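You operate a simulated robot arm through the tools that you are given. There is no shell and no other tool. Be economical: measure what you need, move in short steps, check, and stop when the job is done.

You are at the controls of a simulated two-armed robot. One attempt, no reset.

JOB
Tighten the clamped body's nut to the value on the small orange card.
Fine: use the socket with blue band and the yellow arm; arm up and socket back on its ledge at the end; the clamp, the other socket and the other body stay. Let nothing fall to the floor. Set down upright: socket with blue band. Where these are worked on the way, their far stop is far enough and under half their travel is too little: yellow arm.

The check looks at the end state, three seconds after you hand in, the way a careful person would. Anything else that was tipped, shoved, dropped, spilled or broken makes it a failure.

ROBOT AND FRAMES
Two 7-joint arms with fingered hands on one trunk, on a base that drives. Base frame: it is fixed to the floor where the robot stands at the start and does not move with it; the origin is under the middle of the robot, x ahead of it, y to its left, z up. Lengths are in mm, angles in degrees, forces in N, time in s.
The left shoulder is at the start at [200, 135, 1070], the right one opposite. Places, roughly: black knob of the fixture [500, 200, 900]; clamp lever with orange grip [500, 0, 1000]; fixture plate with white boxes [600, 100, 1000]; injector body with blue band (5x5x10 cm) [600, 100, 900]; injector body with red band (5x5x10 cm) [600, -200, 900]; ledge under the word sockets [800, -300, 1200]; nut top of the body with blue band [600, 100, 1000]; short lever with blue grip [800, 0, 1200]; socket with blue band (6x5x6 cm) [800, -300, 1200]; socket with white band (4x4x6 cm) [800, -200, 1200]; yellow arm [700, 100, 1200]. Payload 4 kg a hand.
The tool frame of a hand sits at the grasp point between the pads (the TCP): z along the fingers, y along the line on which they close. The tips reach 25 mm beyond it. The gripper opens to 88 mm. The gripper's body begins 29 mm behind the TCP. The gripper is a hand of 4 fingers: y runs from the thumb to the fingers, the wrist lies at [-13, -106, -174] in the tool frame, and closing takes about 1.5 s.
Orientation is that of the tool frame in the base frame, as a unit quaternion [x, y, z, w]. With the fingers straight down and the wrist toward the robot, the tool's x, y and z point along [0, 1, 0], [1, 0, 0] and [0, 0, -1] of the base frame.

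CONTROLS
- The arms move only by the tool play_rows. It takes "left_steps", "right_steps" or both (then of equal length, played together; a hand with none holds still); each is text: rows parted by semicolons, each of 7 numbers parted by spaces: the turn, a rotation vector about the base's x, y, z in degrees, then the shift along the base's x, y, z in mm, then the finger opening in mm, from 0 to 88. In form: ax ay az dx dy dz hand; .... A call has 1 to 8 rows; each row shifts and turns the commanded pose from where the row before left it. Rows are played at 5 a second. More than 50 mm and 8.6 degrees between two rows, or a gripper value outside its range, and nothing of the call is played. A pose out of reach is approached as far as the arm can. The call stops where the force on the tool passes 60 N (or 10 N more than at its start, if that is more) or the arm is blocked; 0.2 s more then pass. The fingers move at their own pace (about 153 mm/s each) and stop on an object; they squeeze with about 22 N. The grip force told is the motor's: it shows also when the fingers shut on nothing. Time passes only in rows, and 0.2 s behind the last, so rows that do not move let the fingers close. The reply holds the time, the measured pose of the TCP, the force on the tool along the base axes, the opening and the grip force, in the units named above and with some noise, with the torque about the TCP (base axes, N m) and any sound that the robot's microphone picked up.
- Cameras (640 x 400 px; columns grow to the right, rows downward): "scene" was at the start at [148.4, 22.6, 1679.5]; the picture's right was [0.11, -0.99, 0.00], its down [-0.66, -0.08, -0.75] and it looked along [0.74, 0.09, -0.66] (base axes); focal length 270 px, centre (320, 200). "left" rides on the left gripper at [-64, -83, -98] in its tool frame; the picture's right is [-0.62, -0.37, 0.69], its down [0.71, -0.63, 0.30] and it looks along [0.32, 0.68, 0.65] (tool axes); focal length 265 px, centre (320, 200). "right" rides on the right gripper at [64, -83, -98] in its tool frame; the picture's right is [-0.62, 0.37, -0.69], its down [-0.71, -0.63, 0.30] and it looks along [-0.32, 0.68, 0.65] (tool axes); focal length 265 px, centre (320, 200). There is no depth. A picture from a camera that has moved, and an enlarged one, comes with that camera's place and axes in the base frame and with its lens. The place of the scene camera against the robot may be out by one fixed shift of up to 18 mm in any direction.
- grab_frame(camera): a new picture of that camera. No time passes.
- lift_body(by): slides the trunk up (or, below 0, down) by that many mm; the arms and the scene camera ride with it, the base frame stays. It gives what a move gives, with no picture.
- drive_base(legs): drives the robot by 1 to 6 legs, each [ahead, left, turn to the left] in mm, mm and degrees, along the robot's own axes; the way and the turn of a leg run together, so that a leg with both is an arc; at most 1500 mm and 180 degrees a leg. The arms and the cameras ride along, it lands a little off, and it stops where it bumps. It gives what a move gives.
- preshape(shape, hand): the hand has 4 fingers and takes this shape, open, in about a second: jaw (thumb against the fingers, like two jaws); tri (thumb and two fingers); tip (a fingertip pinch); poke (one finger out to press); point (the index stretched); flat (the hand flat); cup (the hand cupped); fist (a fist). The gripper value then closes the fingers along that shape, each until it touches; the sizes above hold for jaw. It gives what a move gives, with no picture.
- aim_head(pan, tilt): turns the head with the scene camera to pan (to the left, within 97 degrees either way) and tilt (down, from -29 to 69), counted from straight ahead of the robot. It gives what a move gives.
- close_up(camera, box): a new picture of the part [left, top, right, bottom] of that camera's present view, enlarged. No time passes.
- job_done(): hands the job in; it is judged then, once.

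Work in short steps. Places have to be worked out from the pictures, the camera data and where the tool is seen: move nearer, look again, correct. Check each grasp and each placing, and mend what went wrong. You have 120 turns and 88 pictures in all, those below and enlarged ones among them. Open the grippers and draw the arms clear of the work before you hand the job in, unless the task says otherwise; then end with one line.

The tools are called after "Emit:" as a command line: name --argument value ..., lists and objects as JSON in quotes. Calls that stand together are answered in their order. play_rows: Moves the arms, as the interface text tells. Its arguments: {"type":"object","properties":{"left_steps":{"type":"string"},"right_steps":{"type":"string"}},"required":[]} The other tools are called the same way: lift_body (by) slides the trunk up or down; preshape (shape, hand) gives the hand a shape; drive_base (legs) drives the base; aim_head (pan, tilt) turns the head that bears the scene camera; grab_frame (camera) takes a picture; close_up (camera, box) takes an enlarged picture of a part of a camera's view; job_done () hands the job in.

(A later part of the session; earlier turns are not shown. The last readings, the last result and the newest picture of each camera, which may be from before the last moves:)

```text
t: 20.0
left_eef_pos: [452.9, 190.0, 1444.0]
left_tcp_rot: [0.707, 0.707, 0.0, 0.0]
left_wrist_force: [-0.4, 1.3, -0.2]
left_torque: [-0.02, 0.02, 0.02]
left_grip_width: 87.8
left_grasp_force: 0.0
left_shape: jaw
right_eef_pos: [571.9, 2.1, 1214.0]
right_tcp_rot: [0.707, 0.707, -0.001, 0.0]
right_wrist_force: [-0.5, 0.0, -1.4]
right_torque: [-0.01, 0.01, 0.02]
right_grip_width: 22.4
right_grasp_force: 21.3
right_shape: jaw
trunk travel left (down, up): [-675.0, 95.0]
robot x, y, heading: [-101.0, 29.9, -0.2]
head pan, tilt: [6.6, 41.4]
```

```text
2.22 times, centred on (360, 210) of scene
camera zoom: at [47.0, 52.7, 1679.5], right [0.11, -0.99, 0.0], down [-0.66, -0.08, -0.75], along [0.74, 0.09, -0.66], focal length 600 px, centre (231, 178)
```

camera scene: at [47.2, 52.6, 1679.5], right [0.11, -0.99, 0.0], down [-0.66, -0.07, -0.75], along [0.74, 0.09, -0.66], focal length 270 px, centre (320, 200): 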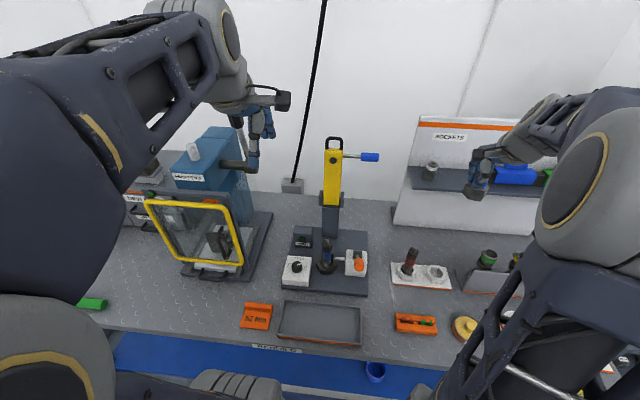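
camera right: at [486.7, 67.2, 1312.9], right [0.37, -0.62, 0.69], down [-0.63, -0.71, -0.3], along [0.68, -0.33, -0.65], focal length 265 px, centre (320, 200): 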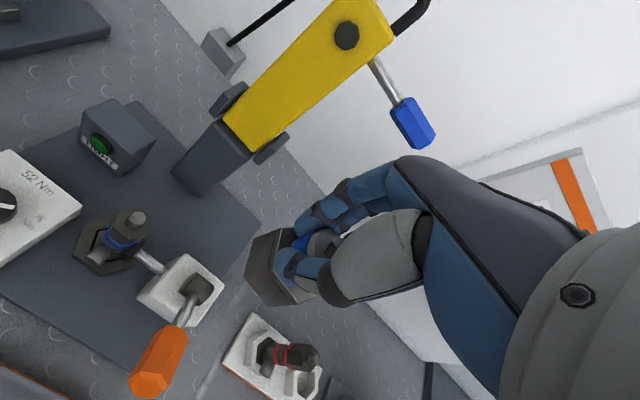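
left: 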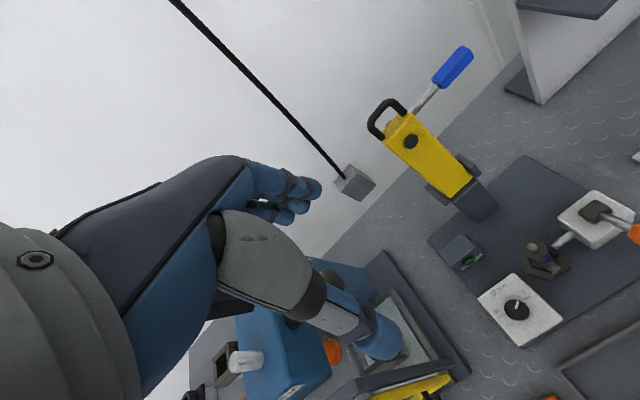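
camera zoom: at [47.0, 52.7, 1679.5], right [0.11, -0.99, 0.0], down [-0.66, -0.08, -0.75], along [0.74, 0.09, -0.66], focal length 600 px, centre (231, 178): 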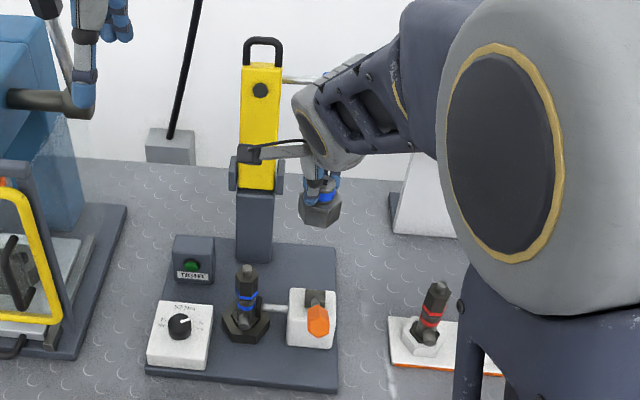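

Triangulation puts the stud at about (579,78, top 1043); the socket axis is about 6 mm nearer the robot than the TCP. I move above the nut, leaving ~35 mm of clearance.

Emit:
play_rows --right_steps "0 0 0 4 26 -20 20; 0 0 0 4 25 -20 20; 0 0 0 5 25 -20 20; 0 0 0 0 0 -30 20; 0 0 0 0 0 0 20"

Emit:
grab_frame --camera "right"

Emit:
close_up --camera "scene" --box '[290, 200, 380, 290]'

Emit:
grab_frame --camera "left"

```text
t: 21.2
left_eef_pos: [451.2, 190.7, 1444.4]
left_tcp_rot: [0.707, 0.707, 0.001, 0.001]
left_wrist_force: [-0.1, -0.1, 0.2]
left_torque: [0.02, -0.01, -0.01]
left_grip_width: 87.4
left_grasp_force: 0.1
left_shape: jaw
right_eef_pos: [588.4, 75.9, 1123.3]
right_tcp_rot: [0.707, 0.707, 0.0, 0.0]
right_wrist_force: [-0.3, 0.6, -1.5]
right_torque: [0.02, 0.0, 0.0]
right_grip_width: 22.3
right_grasp_force: 22.1
right_shape: jaw
trunk travel left (down, up): [-675.0, 95.0]
robot x, y, heading: [-105.1, 29.7, -0.0]
head pan, tilt: [6.6, 41.4]
```

```text
49 pictures are left
camera right: at [502.7, 141.7, 1222.3], right [0.37, -0.62, 0.69], down [-0.63, -0.71, -0.3], along [0.68, -0.32, -0.65], focal length 265 px, centre (320, 200)
```

right: 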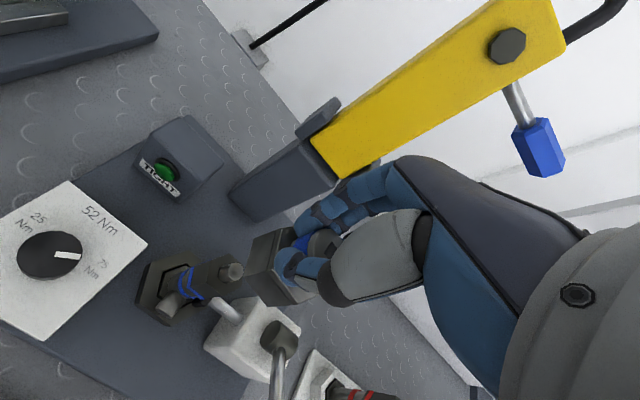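

```text
4.44 times, centred on (335, 245) of scene
camera zoom: at [47.0, 52.7, 1679.5], right [0.11, -0.99, 0.0], down [-0.66, -0.08, -0.75], along [0.74, 0.09, -0.66], focal length 1201 px, centre (253, 0)
```

zoom: 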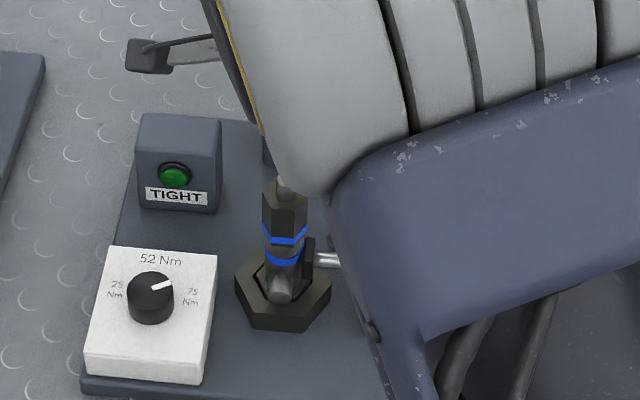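

```text
47 pictures are left
camera left: at [370.0, 126.2, 1541.4], right [-0.37, -0.62, -0.69], down [-0.63, 0.71, -0.3], along [0.68, 0.32, -0.65], focal length 265 px, centre (320, 200)
```

left: 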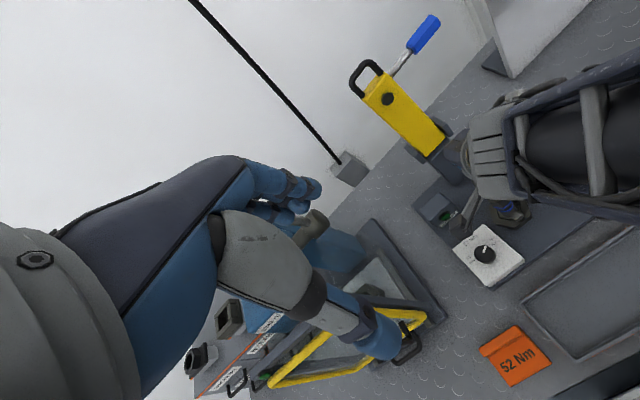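

The scene view is blocked by the elbow, so I rely on the wrist camera. Close-up of socket and stud together.

Emit:
close_up --camera "right" --box '[130, 190, 350, 330]'

```text
2.86 times, centred on (240, 260) of right
camera zoom: at [502.7, 141.7, 1222.3], right [0.37, -0.62, 0.69], down [-0.63, -0.71, -0.3], along [0.68, -0.32, -0.65], focal length 758 px, centre (549, 29)
```

zoom: 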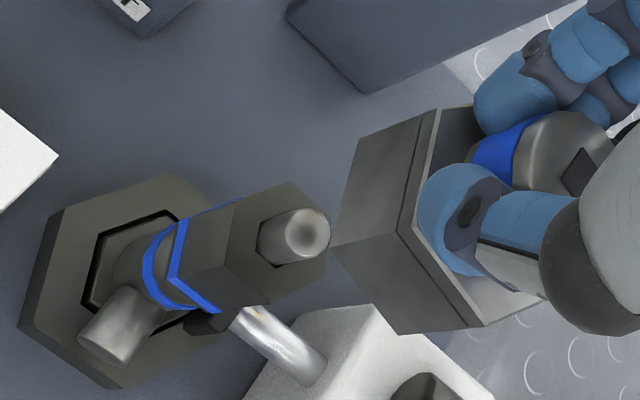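

The socket is upright, yawed about −10° relative to the nut, and its axis is about (−4,+9) mm off the stud. I correct yaw (+10°) and shift, then look again.

Emit:
play_rows --right_steps "0 0 5 -2 5 0 20; 0 0 5 -2 5 0 20; 0 0 0 0 0 -12 20; 0 0 0 0 0 0 20"

Emit:
close_up --camera "right" --box '[150, 190, 370, 330]'

```text
t: 22.2
left_eef_pos: [451.5, 191.2, 1444.0]
left_tcp_rot: [0.707, 0.707, -0.001, 0.0]
left_wrist_force: [0.7, 0.5, 0.0]
left_torque: [-0.02, -0.04, -0.01]
left_grip_width: 87.3
left_grasp_force: 0.1
left_shape: jaw
right_eef_pos: [581.8, 87.8, 1113.2]
right_tcp_rot: [0.643, 0.766, 0.0, 0.0]
right_wrist_force: [-0.3, 0.8, -0.8]
right_torque: [0.01, 0.01, -0.02]
right_grip_width: 22.4
right_grasp_force: 22.1
right_shape: jaw
trunk travel left (down, up): [-675.0, 95.0]
robot x, y, heading: [-104.4, 28.1, 0.0]
head pan, tilt: [6.6, 41.4]
```

```text
2.86 times, centred on (260, 260) of right
camera zoom: at [487.2, 136.1, 1211.8], right [0.47, -0.55, 0.69], down [-0.5, -0.81, -0.3], along [0.73, -0.2, -0.65], focal length 758 px, centre (491, 29)
```

zoom: 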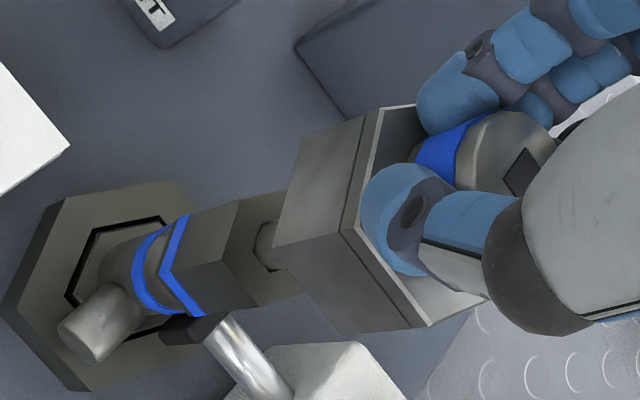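

Now the socket and nut centres agree to ~1 mm and faces are parallel. Lower over the stud, watching force.

Emit:
play_rows --right_steps "0 0 0 0 0 -10 20; 0 0 0 0 0 -10 20; 0 0 0 0 0 -8 20; 0 0 0 0 0 0 20"

Emit:
close_up --camera "right" --box '[150, 190, 370, 330]'

```text
t: 23.2
left_eef_pos: [452.2, 190.6, 1444.1]
left_tcp_rot: [0.707, 0.708, 0.0, 0.0]
left_wrist_force: [-0.3, -0.8, -0.8]
left_torque: [-0.01, -0.01, -0.02]
left_grip_width: 87.6
left_grasp_force: 0.1
left_shape: jaw
right_eef_pos: [583.9, 87.3, 1084.6]
right_tcp_rot: [0.642, 0.767, 0.0, 0.001]
right_wrist_force: [0.7, -0.4, -1.3]
right_torque: [0.04, 0.01, 0.0]
right_grip_width: 22.5
right_grasp_force: 21.7
right_shape: jaw
trunk travel left (down, up): [-675.0, 95.0]
robot x, y, heading: [-104.2, 30.4, 0.2]
head pan, tilt: [6.6, 41.4]
```

```text
2.86 times, centred on (260, 260) of right
camera zoom: at [488.9, 136.5, 1183.0], right [0.47, -0.55, 0.69], down [-0.5, -0.81, -0.3], along [0.73, -0.2, -0.65], focal length 758 px, centre (491, 29)
```

zoom: 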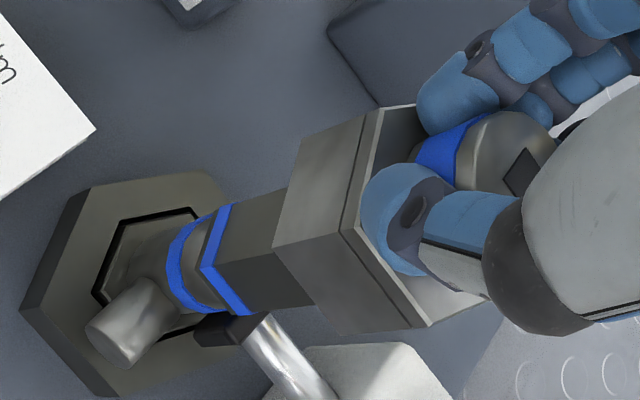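

Still concentric and no contact. Continue lowering in 4 mm rows.

Emit:
play_rows --right_steps "0 0 0 0 0 -5 20; 0 0 0 0 0 -5 20; 0 0 0 0 0 -5 20; 0 0 0 0 0 -3 20; 0 0 0 0 0 0 20"

Emit:
close_up --camera "right" --box '[150, 190, 370, 330]'

```text
t: 24.4
left_eef_pos: [451.1, 189.7, 1444.4]
left_tcp_rot: [0.707, 0.707, 0.001, 0.0]
left_wrist_force: [0.5, -0.2, 0.2]
left_torque: [-0.01, 0.02, -0.01]
left_grip_width: 87.3
left_grasp_force: 0.1
left_shape: jaw
right_eef_pos: [584.5, 87.5, 1069.1]
right_tcp_rot: [0.643, 0.765, 0.003, 0.002]
right_wrist_force: [-5.6, -4.9, 39.8]
right_torque: [0.14, 0.38, 0.1]
right_grip_width: 24.7
right_grasp_force: 21.8
right_shape: jaw
trunk travel left (down, up): [-675.0, 95.0]
robot x, y, heading: [-101.1, 32.0, 0.3]
head pan, tilt: [6.6, 41.4]
```

```text
2.86 times, centred on (260, 260) of right
camera zoom: at [488.4, 136.1, 1167.9], right [0.47, -0.55, 0.69], down [-0.5, -0.81, -0.31], along [0.73, -0.2, -0.65], focal length 758 px, centre (491, 29)
```

zoom: 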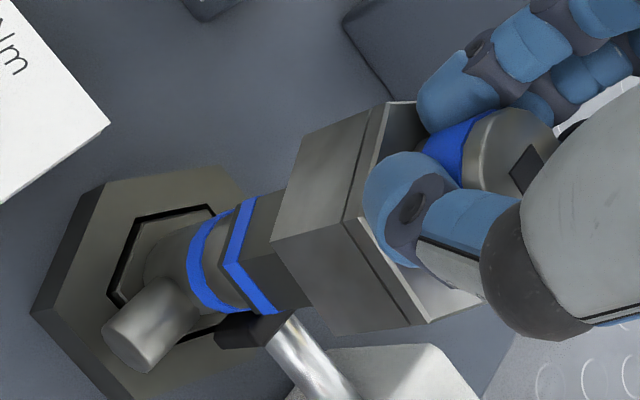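

Contact at 40 N with the nut still exposed: the socket mouth rests on the nut's top. Estimates say the socket should go ~2–3 mm toward −x, ~1–2 mm to +y; I relieve, shift, and press again lightly.

Emit:
play_rows --right_steps "0 0 0 0 0 4 20; 0 0 0 -2 1 0 20; 0 0 0 0 0 0 20; 0 0 0 0 0 -3 20; 0 0 0 0 0 0 20"

```text
t: 25.6
left_eef_pos: [451.1, 190.5, 1444.5]
left_tcp_rot: [0.707, 0.707, -0.001, 0.0]
left_wrist_force: [1.1, 0.5, -0.3]
left_torque: [-0.02, -0.01, 0.03]
left_grip_width: 87.4
left_grasp_force: 0.1
left_shape: jaw
right_eef_pos: [581.7, 88.4, 1067.0]
right_tcp_rot: [0.643, 0.766, -0.002, 0.0]
right_wrist_force: [0.7, -0.3, -0.8]
right_torque: [-0.04, 0.01, -0.02]
right_grip_width: 22.7
right_grasp_force: 21.3
right_shape: jaw
trunk travel left (down, up): [-675.0, 95.0]
robot x, y, heading: [-99.5, 29.8, -0.4]
head pan, tilt: [6.6, 41.4]
```

Force dropped to zero at a lower height — it looks to be sliding on. Continue down.

Emit:
play_rows --right_steps "0 0 0 0 0 -4 20; 0 0 0 0 0 -4 20; 0 0 0 0 0 -4 20; 0 0 0 0 0 0 20"

Emit:
close_up --camera "right" --box '[150, 190, 370, 330]'

```text
t: 26.6
left_eef_pos: [451.3, 189.3, 1445.0]
left_tcp_rot: [0.707, 0.707, -0.001, 0.0]
left_wrist_force: [0.2, -0.3, -0.7]
left_torque: [-0.01, -0.01, 0.02]
left_grip_width: 87.5
left_grasp_force: 0.1
left_shape: jaw
right_eef_pos: [579.9, 88.7, 1055.2]
right_tcp_rot: [0.643, 0.766, 0.0, 0.0]
right_wrist_force: [-0.2, -1.1, -0.8]
right_torque: [0.02, -0.01, 0.03]
right_grip_width: 22.6
right_grasp_force: 22.3
right_shape: jaw
trunk travel left (down, up): [-675.0, 95.0]
robot x, y, heading: [-100.8, 27.7, 0.2]
head pan, tilt: [6.6, 41.4]
```

```text
2.86 times, centred on (260, 260) of right
camera zoom: at [485.8, 138.1, 1154.1], right [0.47, -0.55, 0.69], down [-0.5, -0.81, -0.3], along [0.73, -0.2, -0.65], focal length 758 px, centre (491, 29)
```

zoom: 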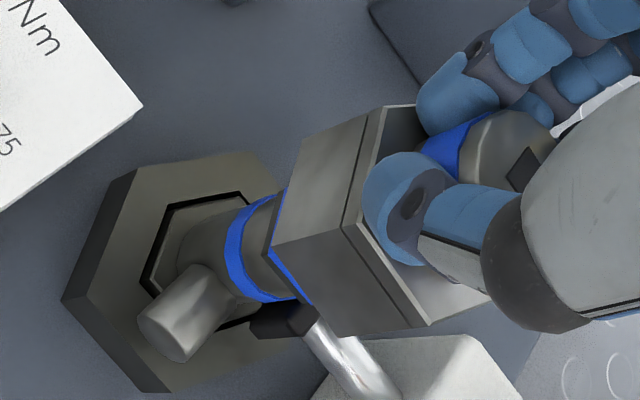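

It slid over the nut down to its blue ridge. A few more mm until it seats.

Emit:
play_rows --right_steps "0 0 0 0 0 -3 20; 0 0 0 0 0 0 20; 0 0 0 0 0 -2 20; 0 0 0 0 0 0 20"

```text
t: 27.6
left_eef_pos: [452.1, 189.8, 1443.3]
left_tcp_rot: [0.708, 0.707, 0.0, 0.0]
left_wrist_force: [-0.5, 0.1, -0.8]
left_torque: [-0.03, 0.02, -0.01]
left_grip_width: 87.6
left_grasp_force: 0.0
left_shape: jaw
right_eef_pos: [580.3, 88.8, 1051.4]
right_tcp_rot: [0.643, 0.766, 0.001, 0.001]
right_wrist_force: [-2.3, -0.5, 9.9]
right_torque: [-0.02, -0.05, -0.02]
right_grip_width: 22.8
right_grasp_force: 22.0
right_shape: jaw
trunk travel left (down, up): [-675.0, 95.0]
robot x, y, heading: [-103.5, 32.9, 0.2]
head pan, tilt: [6.6, 41.4]
```

Seated with 10 N at TCP z 1051. Release and withdraw straight up.

Emit:
play_rows --right_steps "0 0 0 0 0 1 45; 0 0 0 0 0 0 75; 0 0 0 0 0 0 88; 0 0 0 0 0 0 88; 0 0 0 0 0 25 88; 0 0 0 0 0 40 88; 0 0 0 0 0 40 88; 0 0 0 0 0 0 88"

Emit:
grab_frame --camera "right"

```text
t: 29.4
left_eef_pos: [452.4, 190.5, 1443.7]
left_tcp_rot: [0.707, 0.707, 0.0, 0.0]
left_wrist_force: [0.3, -0.8, 0.1]
left_torque: [-0.01, 0.01, -0.03]
left_grip_width: 87.7
left_grasp_force: 0.1
left_shape: jaw
right_eef_pos: [580.5, 89.2, 1159.1]
right_tcp_rot: [0.642, 0.766, 0.0, 0.0]
right_wrist_force: [0.2, 0.4, 0.3]
right_torque: [-0.05, 0.0, -0.04]
right_grip_width: 87.9
right_grasp_force: 0.1
right_shape: jaw
trunk travel left (down, up): [-675.0, 95.0]
robot x, y, heading: [-98.3, 31.9, -0.1]
head pan, tilt: [6.6, 41.4]
```

```text
41 pictures are left
camera right: at [485.2, 137.8, 1257.0], right [0.47, -0.55, 0.69], down [-0.5, -0.81, -0.3], along [0.73, -0.2, -0.65], focal length 265 px, centre (320, 200)
```

right: 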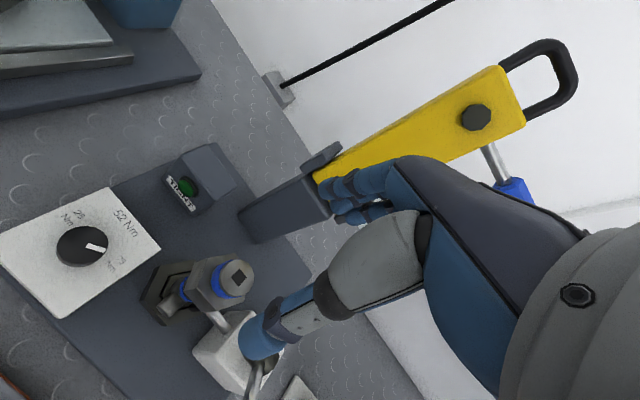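

The socket sits upright on the nut. Now I clear the right hand to the right, then the left hand will turn the dial (knob est. (539,168), top z≈948; pointer must turn about 62° CCW).

Emit:
play_rows --right_steps "0 0 0 -10 -10 40 88; 0 0 -5 -20 -40 30 88; 0 0 -5 -20 -45 20 88; 0 0 0 -20 -45 10 88; 0 0 0 -20 -45 0 88; 0 0 0 0 -45 0 88; 0 0 0 0 -40 0 88"

Emit:
play_rows --left_steps "0 0 -5 12 -3 -48 88; 0 0 -5 12 -3 -48 88; 0 0 -5 12 -3 -48 88; 0 0 -5 12 -3 -48 88; 0 0 -5 12 -3 -48 88; 0 0 0 12 -4 -48 88; 0 0 0 15 -3 -48 88; 0 0 0 0 0 0 88"

Emit:
grab_frame --camera "left"

Emit:
close_up --camera "scene" --box '[270, 120, 400, 300]'

```text
refused: row 2 steps farther than a row can; nothing moved
```

```text
refused: row 7 steps farther than a row can; nothing moved
```

```text
40 pictures are left
camera left: at [370.0, 126.2, 1541.4], right [-0.37, -0.62, -0.69], down [-0.63, 0.71, -0.3], along [0.68, 0.32, -0.65], focal length 265 px, centre (320, 200)
```

left: 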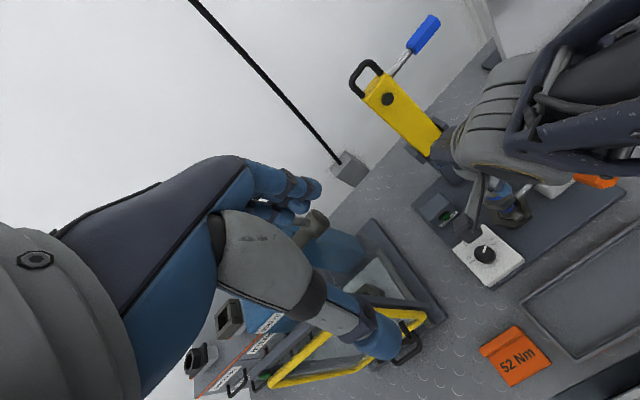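

```text
2.22 times, centred on (335, 210) of scene
camera zoom: at [47.0, 52.7, 1679.5], right [0.11, -0.99, 0.0], down [-0.66, -0.08, -0.75], along [0.74, 0.09, -0.66], focal length 600 px, centre (287, 178)
```

zoom: 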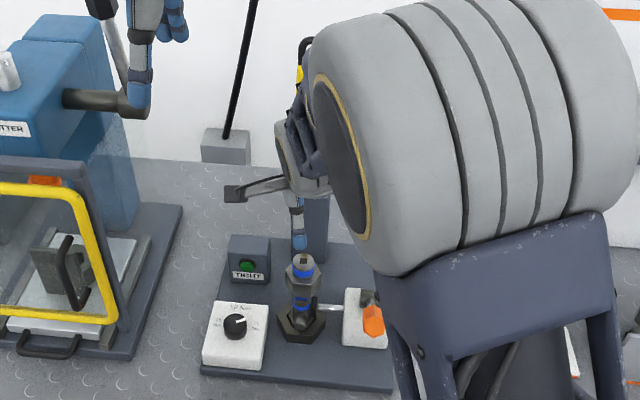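

Steps were too long by a hair; I repeat with smaller rows, right hand first.

Emit:
play_rows --right_steps "0 0 0 -10 -10 40 88; 0 0 -5 -15 -35 25 88; 0 0 -5 -15 -40 20 88; 0 0 0 -15 -45 10 88; 0 0 0 -15 -45 0 88; 0 0 0 -10 -45 0 88; 0 0 0 -10 -45 0 88; 0 0 0 0 -40 0 88"

Emit:
play_rows --left_steps "0 0 -5 11 -3 -45 88; 0 0 -5 11 -3 -45 88; 0 0 -5 11 -3 -45 88; 0 0 -5 11 -3 -45 88; 0 0 -5 11 -3 -45 88; 0 0 0 11 -3 -45 88; 0 0 0 11 -3 -45 88; 0 0 0 10 -2 -45 88"

Emit:
grab_frame --camera "left"

Emit:
close_up --camera "scene" --box '[270, 120, 400, 300]'

```text
t: 31.2
left_eef_pos: [452.2, 190.6, 1443.9]
left_tcp_rot: [0.707, 0.707, 0.001, 0.0]
left_wrist_force: [0.2, 0.6, -0.5]
left_torque: [-0.02, 0.0, 0.0]
left_grip_width: 87.7
left_grasp_force: 0.0
left_shape: jaw
right_eef_pos: [493.5, -216.4, 1250.1]
right_tcp_rot: [0.707, 0.707, 0.0, 0.0]
right_wrist_force: [0.6, 0.5, -0.7]
right_torque: [-0.02, 0.01, -0.01]
right_grip_width: 87.8
right_grasp_force: 0.1
right_shape: jaw
trunk travel left (down, up): [-675.0, 95.0]
robot x, y, heading: [-102.3, 29.5, 0.1]
head pan, tilt: [6.6, 41.4]
```

```text
t: 33.0
left_eef_pos: [537.5, 169.5, 1080.4]
left_tcp_rot: [0.843, 0.538, 0.0, 0.001]
left_wrist_force: [0.0, 0.4, -0.8]
left_torque: [0.0, -0.04, -0.02]
left_grip_width: 87.8
left_grasp_force: 0.1
left_shape: jaw
right_eef_pos: [491.2, -215.8, 1250.5]
right_tcp_rot: [0.707, 0.708, -0.001, 0.001]
right_wrist_force: [0.2, -0.2, -0.5]
right_torque: [-0.01, 0.0, 0.01]
right_grip_width: 87.5
right_grasp_force: 0.1
right_shape: jaw
trunk travel left (down, up): [-675.0, 95.0]
robot x, y, heading: [-101.6, 30.6, 0.2]
head pan, tilt: [6.6, 41.4]
```

```text
38 pictures are left
camera left: at [437.7, 146.5, 1177.7], right [-0.6, -0.41, -0.69], down [-0.27, 0.91, -0.3], along [0.76, 0.01, -0.65], focal length 265 px, centre (320, 200)
```

left: 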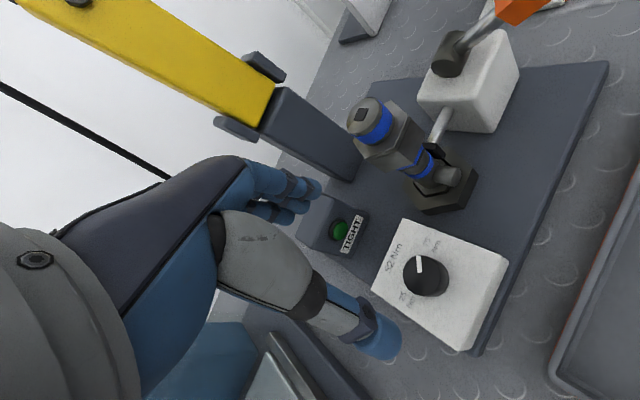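

```text
2.22 times, centred on (335, 210) of scene
camera zoom: at [46.4, 52.8, 1679.6], right [0.11, -0.99, 0.0], down [-0.66, -0.08, -0.75], along [0.74, 0.09, -0.66], focal length 600 px, centre (287, 178)
```

zoom: 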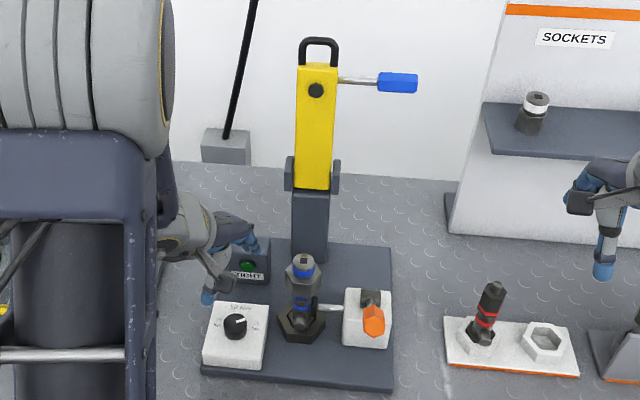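

Knob centre about (541,168), z≈948–950. Lower to TCP z≈1000 and recheck centring.

Emit:
play_rows --left_steps "0 0 0 3 -1 -40 75; 0 0 0 0 0 -40 75; 0 0 0 0 0 0 75"

Emit:
grab_frame --camera "left"

```text
t: 33.8
left_eef_pos: [540.7, 168.2, 1005.4]
left_tcp_rot: [0.844, 0.537, 0.0, -0.001]
left_wrist_force: [-0.1, 0.8, -0.6]
left_torque: [-0.01, 0.0, -0.02]
left_grip_width: 74.9
left_grasp_force: 0.0
left_shape: jaw
right_eef_pos: [492.8, -215.1, 1250.3]
right_tcp_rot: [0.707, 0.707, 0.0, 0.0]
right_wrist_force: [-0.6, -0.3, -0.1]
right_torque: [-0.03, -0.01, 0.01]
right_grip_width: 88.0
right_grasp_force: 0.0
right_shape: jaw
trunk travel left (down, up): [-675.0, 95.0]
robot x, y, heading: [-101.3, 30.1, -0.1]
head pan, tilt: [6.6, 41.4]
```

```text
36 pictures are left
camera left: at [438.5, 144.9, 1101.9], right [-0.6, -0.41, -0.69], down [-0.27, 0.91, -0.3], along [0.76, 0.0, -0.65], focal length 265 px, centre (320, 200)
```

left: 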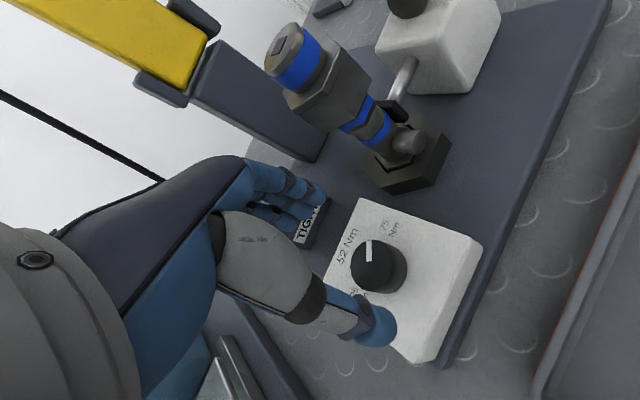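

Knob axis confirmed at (542.7,168.8), top z 948. Descend to TCP z≈959 and close on it.

Emit:
play_rows --left_steps "0 0 0 2 0 -23 75; 0 0 0 0 0 -23 75; 0 0 0 0 0 0 55; 0 0 0 0 0 0 40; 0 0 0 0 0 0 28; 0 0 0 0 0 0 25; 0 0 0 0 0 0 25"

Emit:
grab_frame --camera "left"

```text
t: 35.4
left_eef_pos: [541.6, 165.5, 955.9]
left_tcp_rot: [0.843, 0.537, 0.0, -0.001]
left_wrist_force: [-5.2, 1.7, -2.0]
left_torque: [0.03, 0.12, 0.02]
left_grip_width: 26.7
left_grasp_force: 21.7
left_shape: jaw
right_eef_pos: [491.4, -215.6, 1248.7]
right_tcp_rot: [0.707, 0.707, 0.0, 0.0]
right_wrist_force: [-0.9, -0.6, 0.1]
right_torque: [0.01, 0.01, 0.02]
right_grip_width: 87.8
right_grasp_force: 0.1
right_shape: jaw
trunk travel left (down, up): [-675.0, 95.0]
robot x, y, heading: [-101.5, 31.3, -0.1]
head pan, tilt: [6.6, 41.4]
```

```text
35 pictures are left
camera left: at [440.5, 142.5, 1053.6], right [-0.6, -0.41, -0.69], down [-0.27, 0.91, -0.3], along [0.76, 0.0, -0.65], focal length 265 px, centre (320, 200)
```

left: 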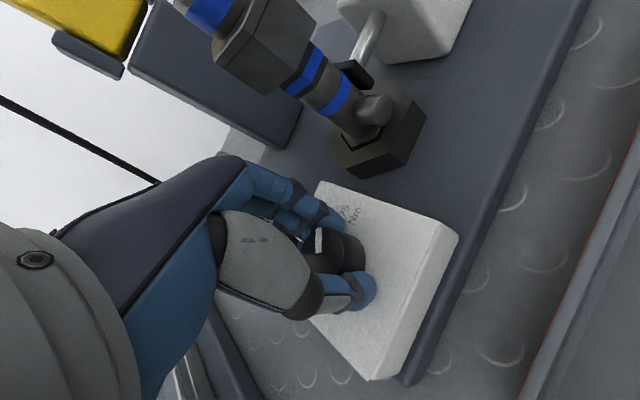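

Knob gripped. Turn CCW 30° in small rows and check the pointer.

Emit:
play_rows --left_steps "0 0 6 0 0 0 20; 0 0 6 0 0 0 20; 0 0 6 0 0 0 20; 0 0 6 0 0 0 20; 0 0 6 0 0 0 20; 0 0 0 0 0 0 20"

Emit:
grab_frame --camera "left"

```text
t: 36.8
left_eef_pos: [544.6, 166.5, 958.3]
left_tcp_rot: [0.675, 0.738, 0.0, 0.0]
left_wrist_force: [-3.1, 3.5, -8.2]
left_torque: [0.05, -0.03, 0.01]
left_grip_width: 24.8
left_grasp_force: 22.5
left_shape: jaw
right_eef_pos: [493.9, -215.5, 1250.1]
right_tcp_rot: [0.707, 0.707, 0.0, 0.0]
right_wrist_force: [0.0, -0.3, -0.1]
right_torque: [0.0, -0.01, -0.03]
right_grip_width: 87.5
right_grasp_force: 0.1
right_shape: jaw
trunk travel left (down, up): [-675.0, 95.0]
robot x, y, heading: [-98.3, 29.7, -0.2]
head pan, tilt: [6.6, 41.4]
```

```text
34 pictures are left
camera left: at [467.7, 95.0, 1054.9], right [-0.31, -0.65, -0.69], down [-0.69, 0.66, -0.3], along [0.65, 0.38, -0.65], focal length 265 px, centre (320, 200)
```

left: 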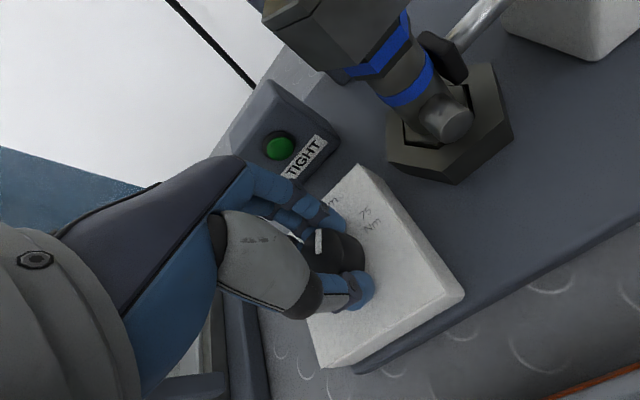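

The pointer turns with the hand. Another 30° and check.

Emit:
play_rows --left_steps "0 0 6 0 0 0 20; 0 0 6 0 0 0 20; 0 0 6 0 0 0 20; 0 0 6 0 0 0 20; 0 0 6 0 0 0 20; 0 0 0 0 0 0 20"

Emit:
close_up --camera "left" --box '[240, 140, 440, 340]'

```text
t: 38.2
left_eef_pos: [543.5, 166.4, 958.4]
left_tcp_rot: [0.46, 0.888, 0.001, 0.001]
left_wrist_force: [2.4, 13.0, -12.4]
left_torque: [0.32, -0.16, -0.08]
left_grip_width: 23.4
left_grasp_force: 22.1
left_shape: jaw
right_eef_pos: [492.2, -215.8, 1249.0]
right_tcp_rot: [0.707, 0.707, 0.0, 0.001]
right_wrist_force: [0.2, -0.4, 0.8]
right_torque: [0.0, 0.0, -0.01]
right_grip_width: 87.8
right_grasp_force: 0.0
right_shape: jaw
trunk travel left (down, up): [-675.0, 95.0]
robot x, y, heading: [-103.9, 33.5, 0.1]
head pan, tilt: [6.6, 41.4]
```

```text
2.00 times, centred on (340, 240) of left
camera zoom: at [514.5, 65.9, 1055.6], right [0.05, -0.72, -0.69], down [-0.93, 0.22, -0.3], along [0.37, 0.66, -0.65], focal length 531 px, centre (280, 120)
```

zoom: 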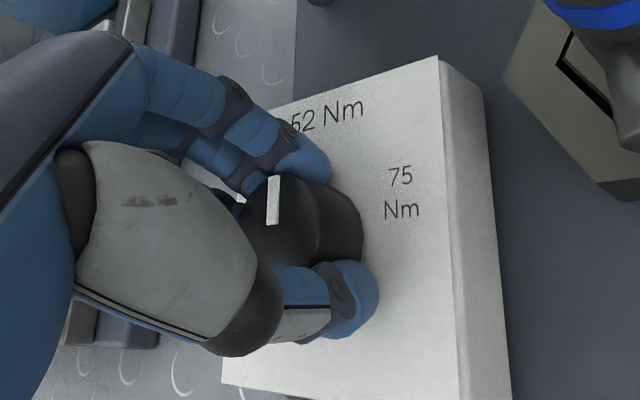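

Pointer now ≈1° off +x, i.e. at the 52 mark. I release, rise, and measure the pointer against the labels.

Emit:
play_rows --left_steps "0 0 0 0 0 0 45; 0 0 0 0 0 0 70; 0 0 0 0 0 0 80; 0 0 0 0 0 30 80; 0 0 -5 0 0 45 80; 0 0 -5 0 0 45 80; 0 0 -6 0 20 40 80; 0 0 -6 0 30 30 80"

Emit:
close_up --camera "scene" --box '[276, 248, 326, 292]'

Emit:
grab_frame --camera "left"

```text
t: 40.0
left_eef_pos: [545.1, 214.0, 1148.2]
left_tcp_rot: [0.624, 0.782, -0.001, 0.0]
left_wrist_force: [-0.5, -0.2, -0.2]
left_torque: [0.01, 0.02, -0.04]
left_grip_width: 80.2
left_grasp_force: 0.1
left_shape: jaw
right_eef_pos: [491.5, -217.1, 1250.7]
right_tcp_rot: [0.706, 0.708, 0.001, 0.0]
right_wrist_force: [0.9, 0.5, -0.3]
right_torque: [0.02, 0.02, 0.01]
right_grip_width: 87.6
right_grasp_force: 0.0
right_shape: jaw
trunk travel left (down, up): [-675.0, 95.0]
robot x, y, heading: [-103.0, 29.3, -0.5]
head pan, tilt: [6.6, 41.4]
```

```text
9.09 times, centred on (301, 270) of scene
camera zoom: at [47.1, 52.0, 1679.4], right [0.11, -0.99, 0.0], down [-0.66, -0.07, -0.75], along [0.74, 0.08, -0.66], focal length 2457 px, centre (493, -436)
```

zoom: 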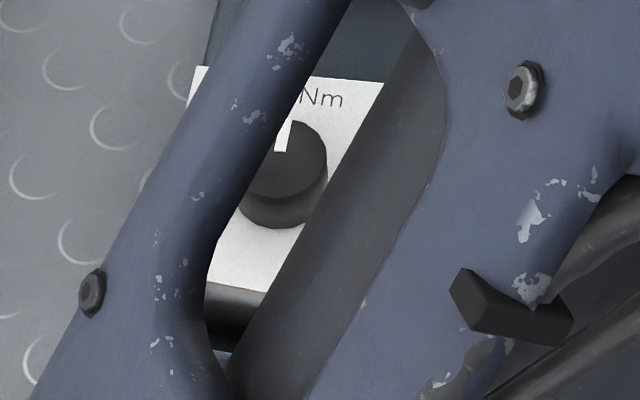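

```text
31 pictures are left
camera left: at [479.2, 132.8, 1246.6], right [-0.22, -0.69, -0.69], down [-0.77, 0.56, -0.3], along [0.59, 0.47, -0.65], focal length 265 px, centre (320, 200)
```

left: 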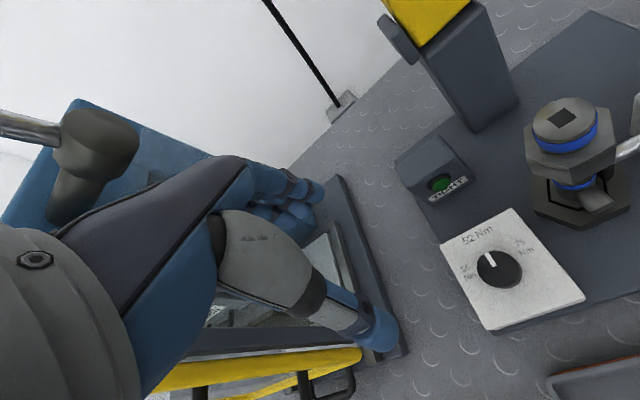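

A magnified view of the dial from the left wrist camera for a precise reading.

Emit:
close_up --camera "left" --box '[435, 205, 585, 335]'

```text
3.08 times, centred on (510, 270) of left
camera zoom: at [479.2, 132.8, 1246.6], right [-0.22, -0.69, -0.69], down [-0.77, 0.56, -0.3], along [0.59, 0.47, -0.65], focal length 817 px, centre (-265, -15)
```

zoom: 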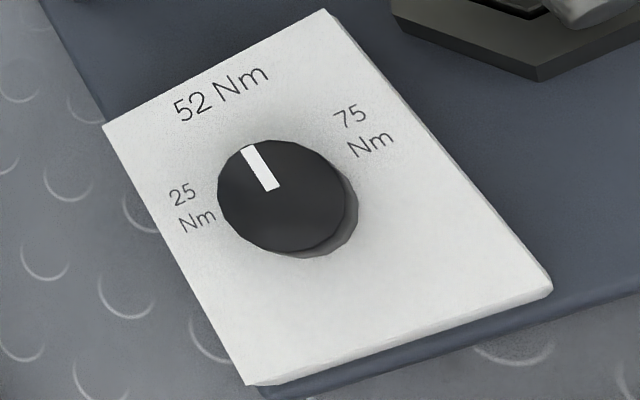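

Pointer ≈2–3° against label ≈1°: the dial is on 52 Nm. Next is the yellow arm: its loop handle is est. at (745,77,1300), pivot near (745,77,1060). I bring the left hand up and towards the handle for a closer look.

Emit:
play_rows --left_steps "0 0 0 0 0 45 88; 0 0 0 0 0 48 88; 0 0 -4 8 -10 45 88; 0 0 -4 10 -20 42 88; 0 0 -5 15 -25 40 88; 0 0 0 25 -25 30 88; 0 0 0 30 -25 10 88; 0 0 0 15 -20 0 88"

Emit:
grab_frame --camera "left"

Emit:
close_up --camera "scene" --box '[280, 110, 400, 210]'

```text
t: 41.8
left_eef_pos: [644.9, 93.1, 1409.4]
left_tcp_rot: [0.707, 0.707, 0.0, 0.0]
left_wrist_force: [-0.3, -0.3, 0.3]
left_torque: [-0.02, -0.02, 0.0]
left_grip_width: 87.5
left_grasp_force: 0.1
left_shape: jaw
right_eef_pos: [492.3, -216.4, 1250.3]
right_tcp_rot: [0.707, 0.708, 0.0, 0.0]
right_wrist_force: [0.0, 0.6, -0.3]
right_torque: [-0.01, 0.01, 0.01]
right_grip_width: 87.8
right_grasp_force: 0.0
right_shape: jaw
trunk travel left (down, up): [-675.0, 95.0]
robot x, y, heading: [-101.4, 31.5, 0.0]
head pan, tilt: [6.6, 41.4]
```

```text
29 pictures are left
camera left: at [563.4, 29.0, 1507.1], right [-0.37, -0.62, -0.69], down [-0.63, 0.71, -0.3], along [0.68, 0.32, -0.65], focal length 265 px, centre (320, 200)
```

left: 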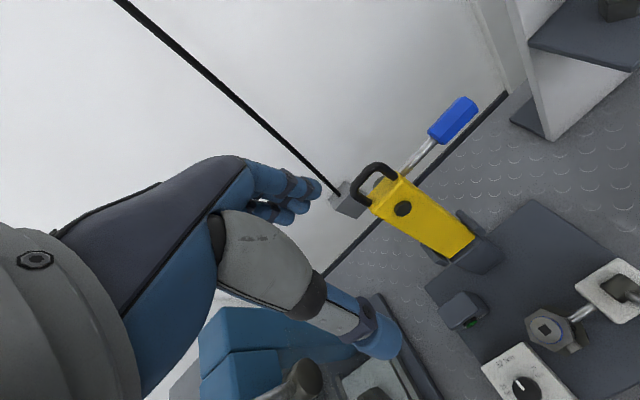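

```text
4.00 times, centred on (340, 160) of scene
camera zoom: at [46.7, 52.9, 1679.5], right [0.11, -0.99, 0.0], down [-0.66, -0.08, -0.75], along [0.74, 0.09, -0.66], focal length 1081 px, centre (240, 360)
```

zoom: 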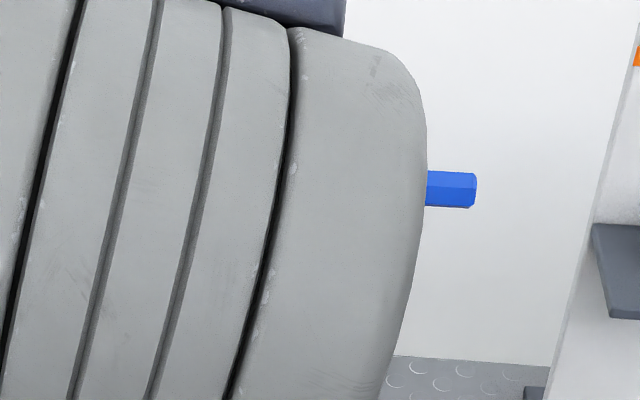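

Handle bar triangulates to about (746,73,1305). I move above it and look again.

Emit:
play_rows --left_steps "0 0 0 34 -6 -8 88; 0 0 0 34 -6 -8 88; 0 0 0 33 -7 -14 88; 0 0 0 0 0 0 88"

Emit:
grab_frame --camera "left"

```text
t: 42.8
left_eef_pos: [744.8, 72.7, 1381.0]
left_tcp_rot: [0.708, 0.707, 0.001, 0.0]
left_wrist_force: [-0.4, -0.1, 0.7]
left_torque: [0.02, 0.02, 0.0]
left_grip_width: 87.8
left_grasp_force: 0.1
left_shape: jaw
right_eef_pos: [492.4, -216.6, 1249.7]
right_tcp_rot: [0.707, 0.708, 0.0, 0.0]
right_wrist_force: [-0.8, -0.1, -0.6]
right_torque: [-0.01, -0.03, 0.04]
right_grip_width: 87.7
right_grasp_force: 0.2
right_shape: jaw
trunk travel left (down, up): [-675.0, 95.0]
robot x, y, heading: [-102.7, 31.3, 0.1]
head pan, tilt: [6.6, 41.4]
```

```text
27 pictures are left
camera left: at [663.0, 8.6, 1479.1], right [-0.37, -0.62, -0.69], down [-0.63, 0.71, -0.3], along [0.68, 0.32, -0.65], focal length 265 px, centre (320, 200)
```

left: 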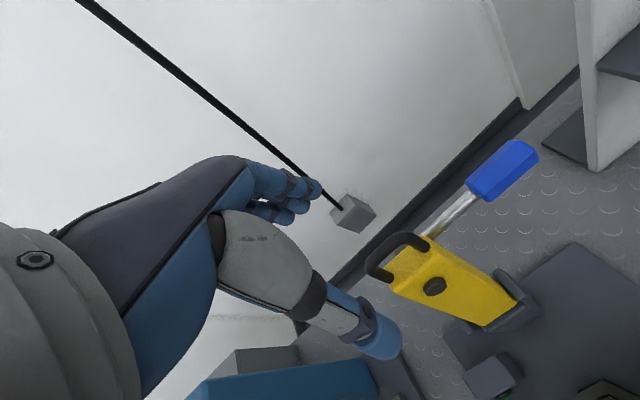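

Rays now agree on bar ≈(761,74,1288). Shift to x≈760, lower until tips are just above the bar, and look.

Emit:
play_rows --left_steps "0 0 0 16 1 -20 88; 0 0 0 0 0 -30 88; 0 0 0 0 0 0 88"

Emit:
grab_frame --camera "left"

```text
t: 43.6
left_eef_pos: [765.0, 73.8, 1329.0]
left_tcp_rot: [0.707, 0.707, 0.0, 0.001]
left_wrist_force: [0.1, 0.2, 0.6]
left_torque: [0.0, 0.0, 0.01]
left_grip_width: 87.7
left_grasp_force: 0.1
left_shape: jaw
right_eef_pos: [492.4, -215.4, 1249.7]
right_tcp_rot: [0.707, 0.707, 0.0, 0.0]
right_wrist_force: [0.2, -0.1, 0.5]
right_torque: [0.0, -0.02, 0.01]
right_grip_width: 88.0
right_grasp_force: 0.1
right_shape: jaw
trunk travel left (down, up): [-675.0, 95.0]
robot x, y, heading: [-101.7, 30.0, -0.0]
head pan, tilt: [6.6, 41.4]
```

```text
26 pictures are left
camera left: at [682.5, 8.9, 1425.4], right [-0.37, -0.62, -0.69], down [-0.63, 0.71, -0.3], along [0.68, 0.32, -0.65], focal length 265 px, centre (320, 200)
```

left: 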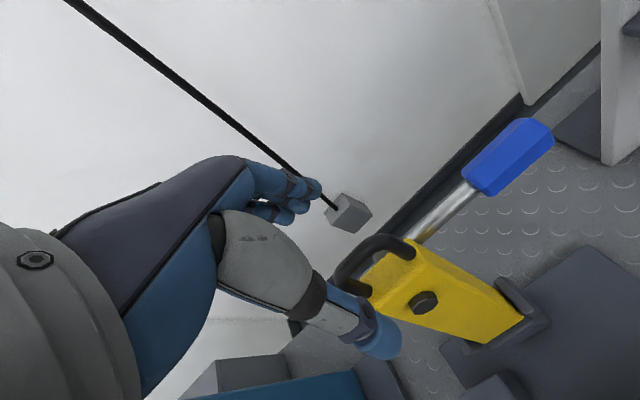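

Bar now at (763,74,1291) and the hand straddles it in x. I lower to TCP z≈1300, narrow the opening to 60, and start pushing from behind towards the robot along the arc.

Emit:
play_rows --left_steps "0 0 0 0 0 -28 88; 0 0 0 0 0 0 60; 0 0 0 0 0 0 60; 0 0 0 -15 0 0 60; 0 0 0 -15 0 0 60; 0 0 0 -15 0 0 60; 0 0 0 -15 0 -1 60; 0 0 0 0 0 0 60"

Emit:
grab_frame --camera "left"

```text
t: 45.4
left_eef_pos: [703.7, 73.9, 1299.0]
left_tcp_rot: [0.707, 0.707, 0.0, 0.0]
left_wrist_force: [0.1, 0.8, 0.4]
left_torque: [0.01, -0.03, 0.0]
left_grip_width: 60.5
left_grasp_force: 0.2
left_shape: jaw
right_eef_pos: [492.8, -217.3, 1248.8]
right_tcp_rot: [0.707, 0.707, 0.0, 0.0]
right_wrist_force: [-0.5, -0.4, 1.0]
right_torque: [0.01, 0.0, 0.02]
right_grip_width: 87.7
right_grasp_force: 0.1
right_shape: jaw
trunk travel left (down, up): [-675.0, 95.0]
robot x, y, heading: [-101.8, 29.9, 0.2]
head pan, tilt: [6.6, 41.4]
```

```text
25 pictures are left
camera left: at [621.3, 9.3, 1395.9], right [-0.37, -0.62, -0.69], down [-0.63, 0.71, -0.3], along [0.68, 0.32, -0.65], focal length 265 px, centre (320, 200)
```

left: 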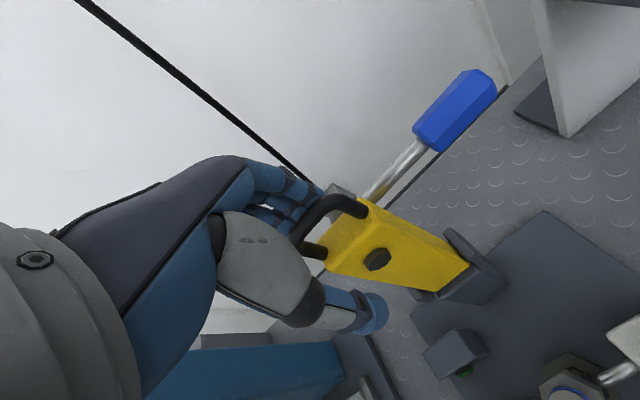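

The arm follows (bar now near x 729). Continue along the arc, about 40° more in 5° rows.

Emit:
play_rows --left_steps "0 0 0 -19 0 -4 60; 0 0 0 -19 0 -6 60; 0 0 0 -18 0 -7 60; 0 0 0 -17 0 -9 60; 0 0 0 -16 0 -10 60; 0 0 0 -15 0 -12 60; 0 0 0 -14 0 -13 60; 0 0 0 -13 0 -14 60"

Emit:
grab_frame --camera "left"

```text
t: 47.2
left_eef_pos: [573.9, 72.1, 1226.9]
left_tcp_rot: [0.707, 0.707, 0.0, 0.0]
left_wrist_force: [-12.0, 1.5, 11.7]
left_torque: [0.11, -0.06, 0.11]
left_grip_width: 53.6
left_grasp_force: 0.0
left_shape: jaw
right_eef_pos: [492.2, -216.5, 1251.8]
right_tcp_rot: [0.707, 0.707, -0.001, 0.0]
right_wrist_force: [-0.7, 0.2, 0.1]
right_torque: [0.02, -0.02, -0.03]
right_grip_width: 87.6
right_grasp_force: 0.1
right_shape: jaw
trunk travel left (down, up): [-675.0, 95.0]
robot x, y, heading: [-101.7, 29.7, -0.0]
head pan, tilt: [6.6, 41.4]
```

```text
24 pictures are left
camera left: at [491.5, 8.1, 1323.8], right [-0.37, -0.62, -0.69], down [-0.63, 0.71, -0.3], along [0.68, 0.32, -0.65], focal length 265 px, centre (320, 200)
```

left: 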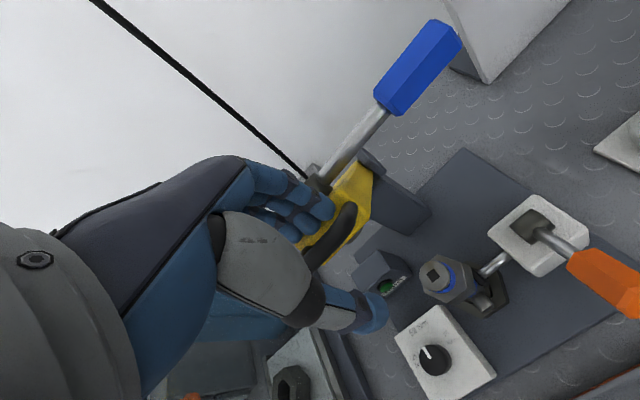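

The arm is near 45° and follows with ~16 N. Continue the lower part of the arc.

Emit:
play_rows --left_steps "0 0 0 -11 0 -15 60; 0 0 0 -9 0 -16 60; 0 0 0 -8 0 -17 60; 0 0 0 -6 0 -18 60; 0 0 0 -5 0 -18 60; 0 0 0 0 0 0 60"

Emit:
grab_frame --camera "left"

```text
t: 48.6
left_eef_pos: [532.5, 74.1, 1140.4]
left_tcp_rot: [0.707, 0.707, -0.001, 0.0]
left_wrist_force: [-14.8, -0.9, 2.2]
left_torque: [0.01, 0.09, 0.08]
left_grip_width: 52.6
left_grasp_force: 0.0
left_shape: jaw
right_eef_pos: [492.4, -217.3, 1249.9]
right_tcp_rot: [0.707, 0.707, -0.001, 0.0]
right_wrist_force: [-0.1, -0.9, 0.1]
right_torque: [0.02, 0.05, 0.0]
right_grip_width: 87.7
right_grasp_force: 0.1
right_shape: jaw
trunk travel left (down, up): [-675.0, 95.0]
robot x, y, heading: [-100.9, 29.0, -0.2]
head pan, tilt: [6.6, 41.4]
```

```text
23 pictures are left
camera left: at [450.9, 9.1, 1238.3], right [-0.37, -0.62, -0.69], down [-0.63, 0.71, -0.3], along [0.68, 0.32, -0.65], focal length 265 px, centre (320, 200)
```

left: 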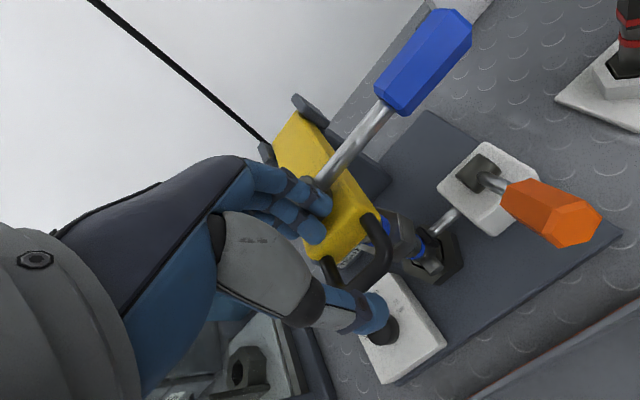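

Arm about 70° down, fingers beside the lever's collar; I ease −x a little and continue down to the stop.

Emit:
play_rows --left_steps "0 0 0 -9 0 -6 60; 0 0 0 -4 0 -12 60; 0 0 0 -3 0 -12 60; 0 0 0 -1 0 -12 60; 0 0 0 0 0 0 60"

Emit:
grab_frame --camera "left"

```text
t: 49.6
left_eef_pos: [521.7, 73.2, 1111.5]
left_tcp_rot: [0.706, 0.708, 0.006, 0.015]
left_wrist_force: [-18.4, 4.1, 34.3]
left_torque: [-0.09, -1.08, 0.26]
left_grip_width: 51.6
left_grasp_force: 0.0
left_shape: jaw
right_eef_pos: [490.7, -216.3, 1250.6]
right_tcp_rot: [0.708, 0.707, 0.0, 0.001]
right_wrist_force: [0.2, 0.3, 0.9]
right_torque: [-0.03, -0.02, -0.02]
right_grip_width: 87.7
right_grasp_force: 0.0
right_shape: jaw
trunk travel left (down, up): [-675.0, 95.0]
robot x, y, heading: [-101.2, 27.3, -0.0]
head pan, tilt: [6.6, 41.4]
stopped in row 4 (left hand): the force on the tool passed its limit (the readings are from after the stop); the commanded pose is now the measured one
```

```text
22 pictures are left
camera left: at [437.1, 9.6, 1206.4], right [-0.35, -0.63, -0.69], down [-0.62, 0.71, -0.33], along [0.7, 0.32, -0.64], focal length 265 px, centre (320, 200)
```

left: 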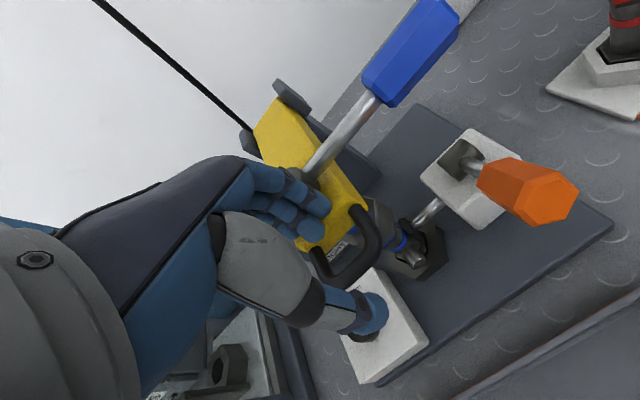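

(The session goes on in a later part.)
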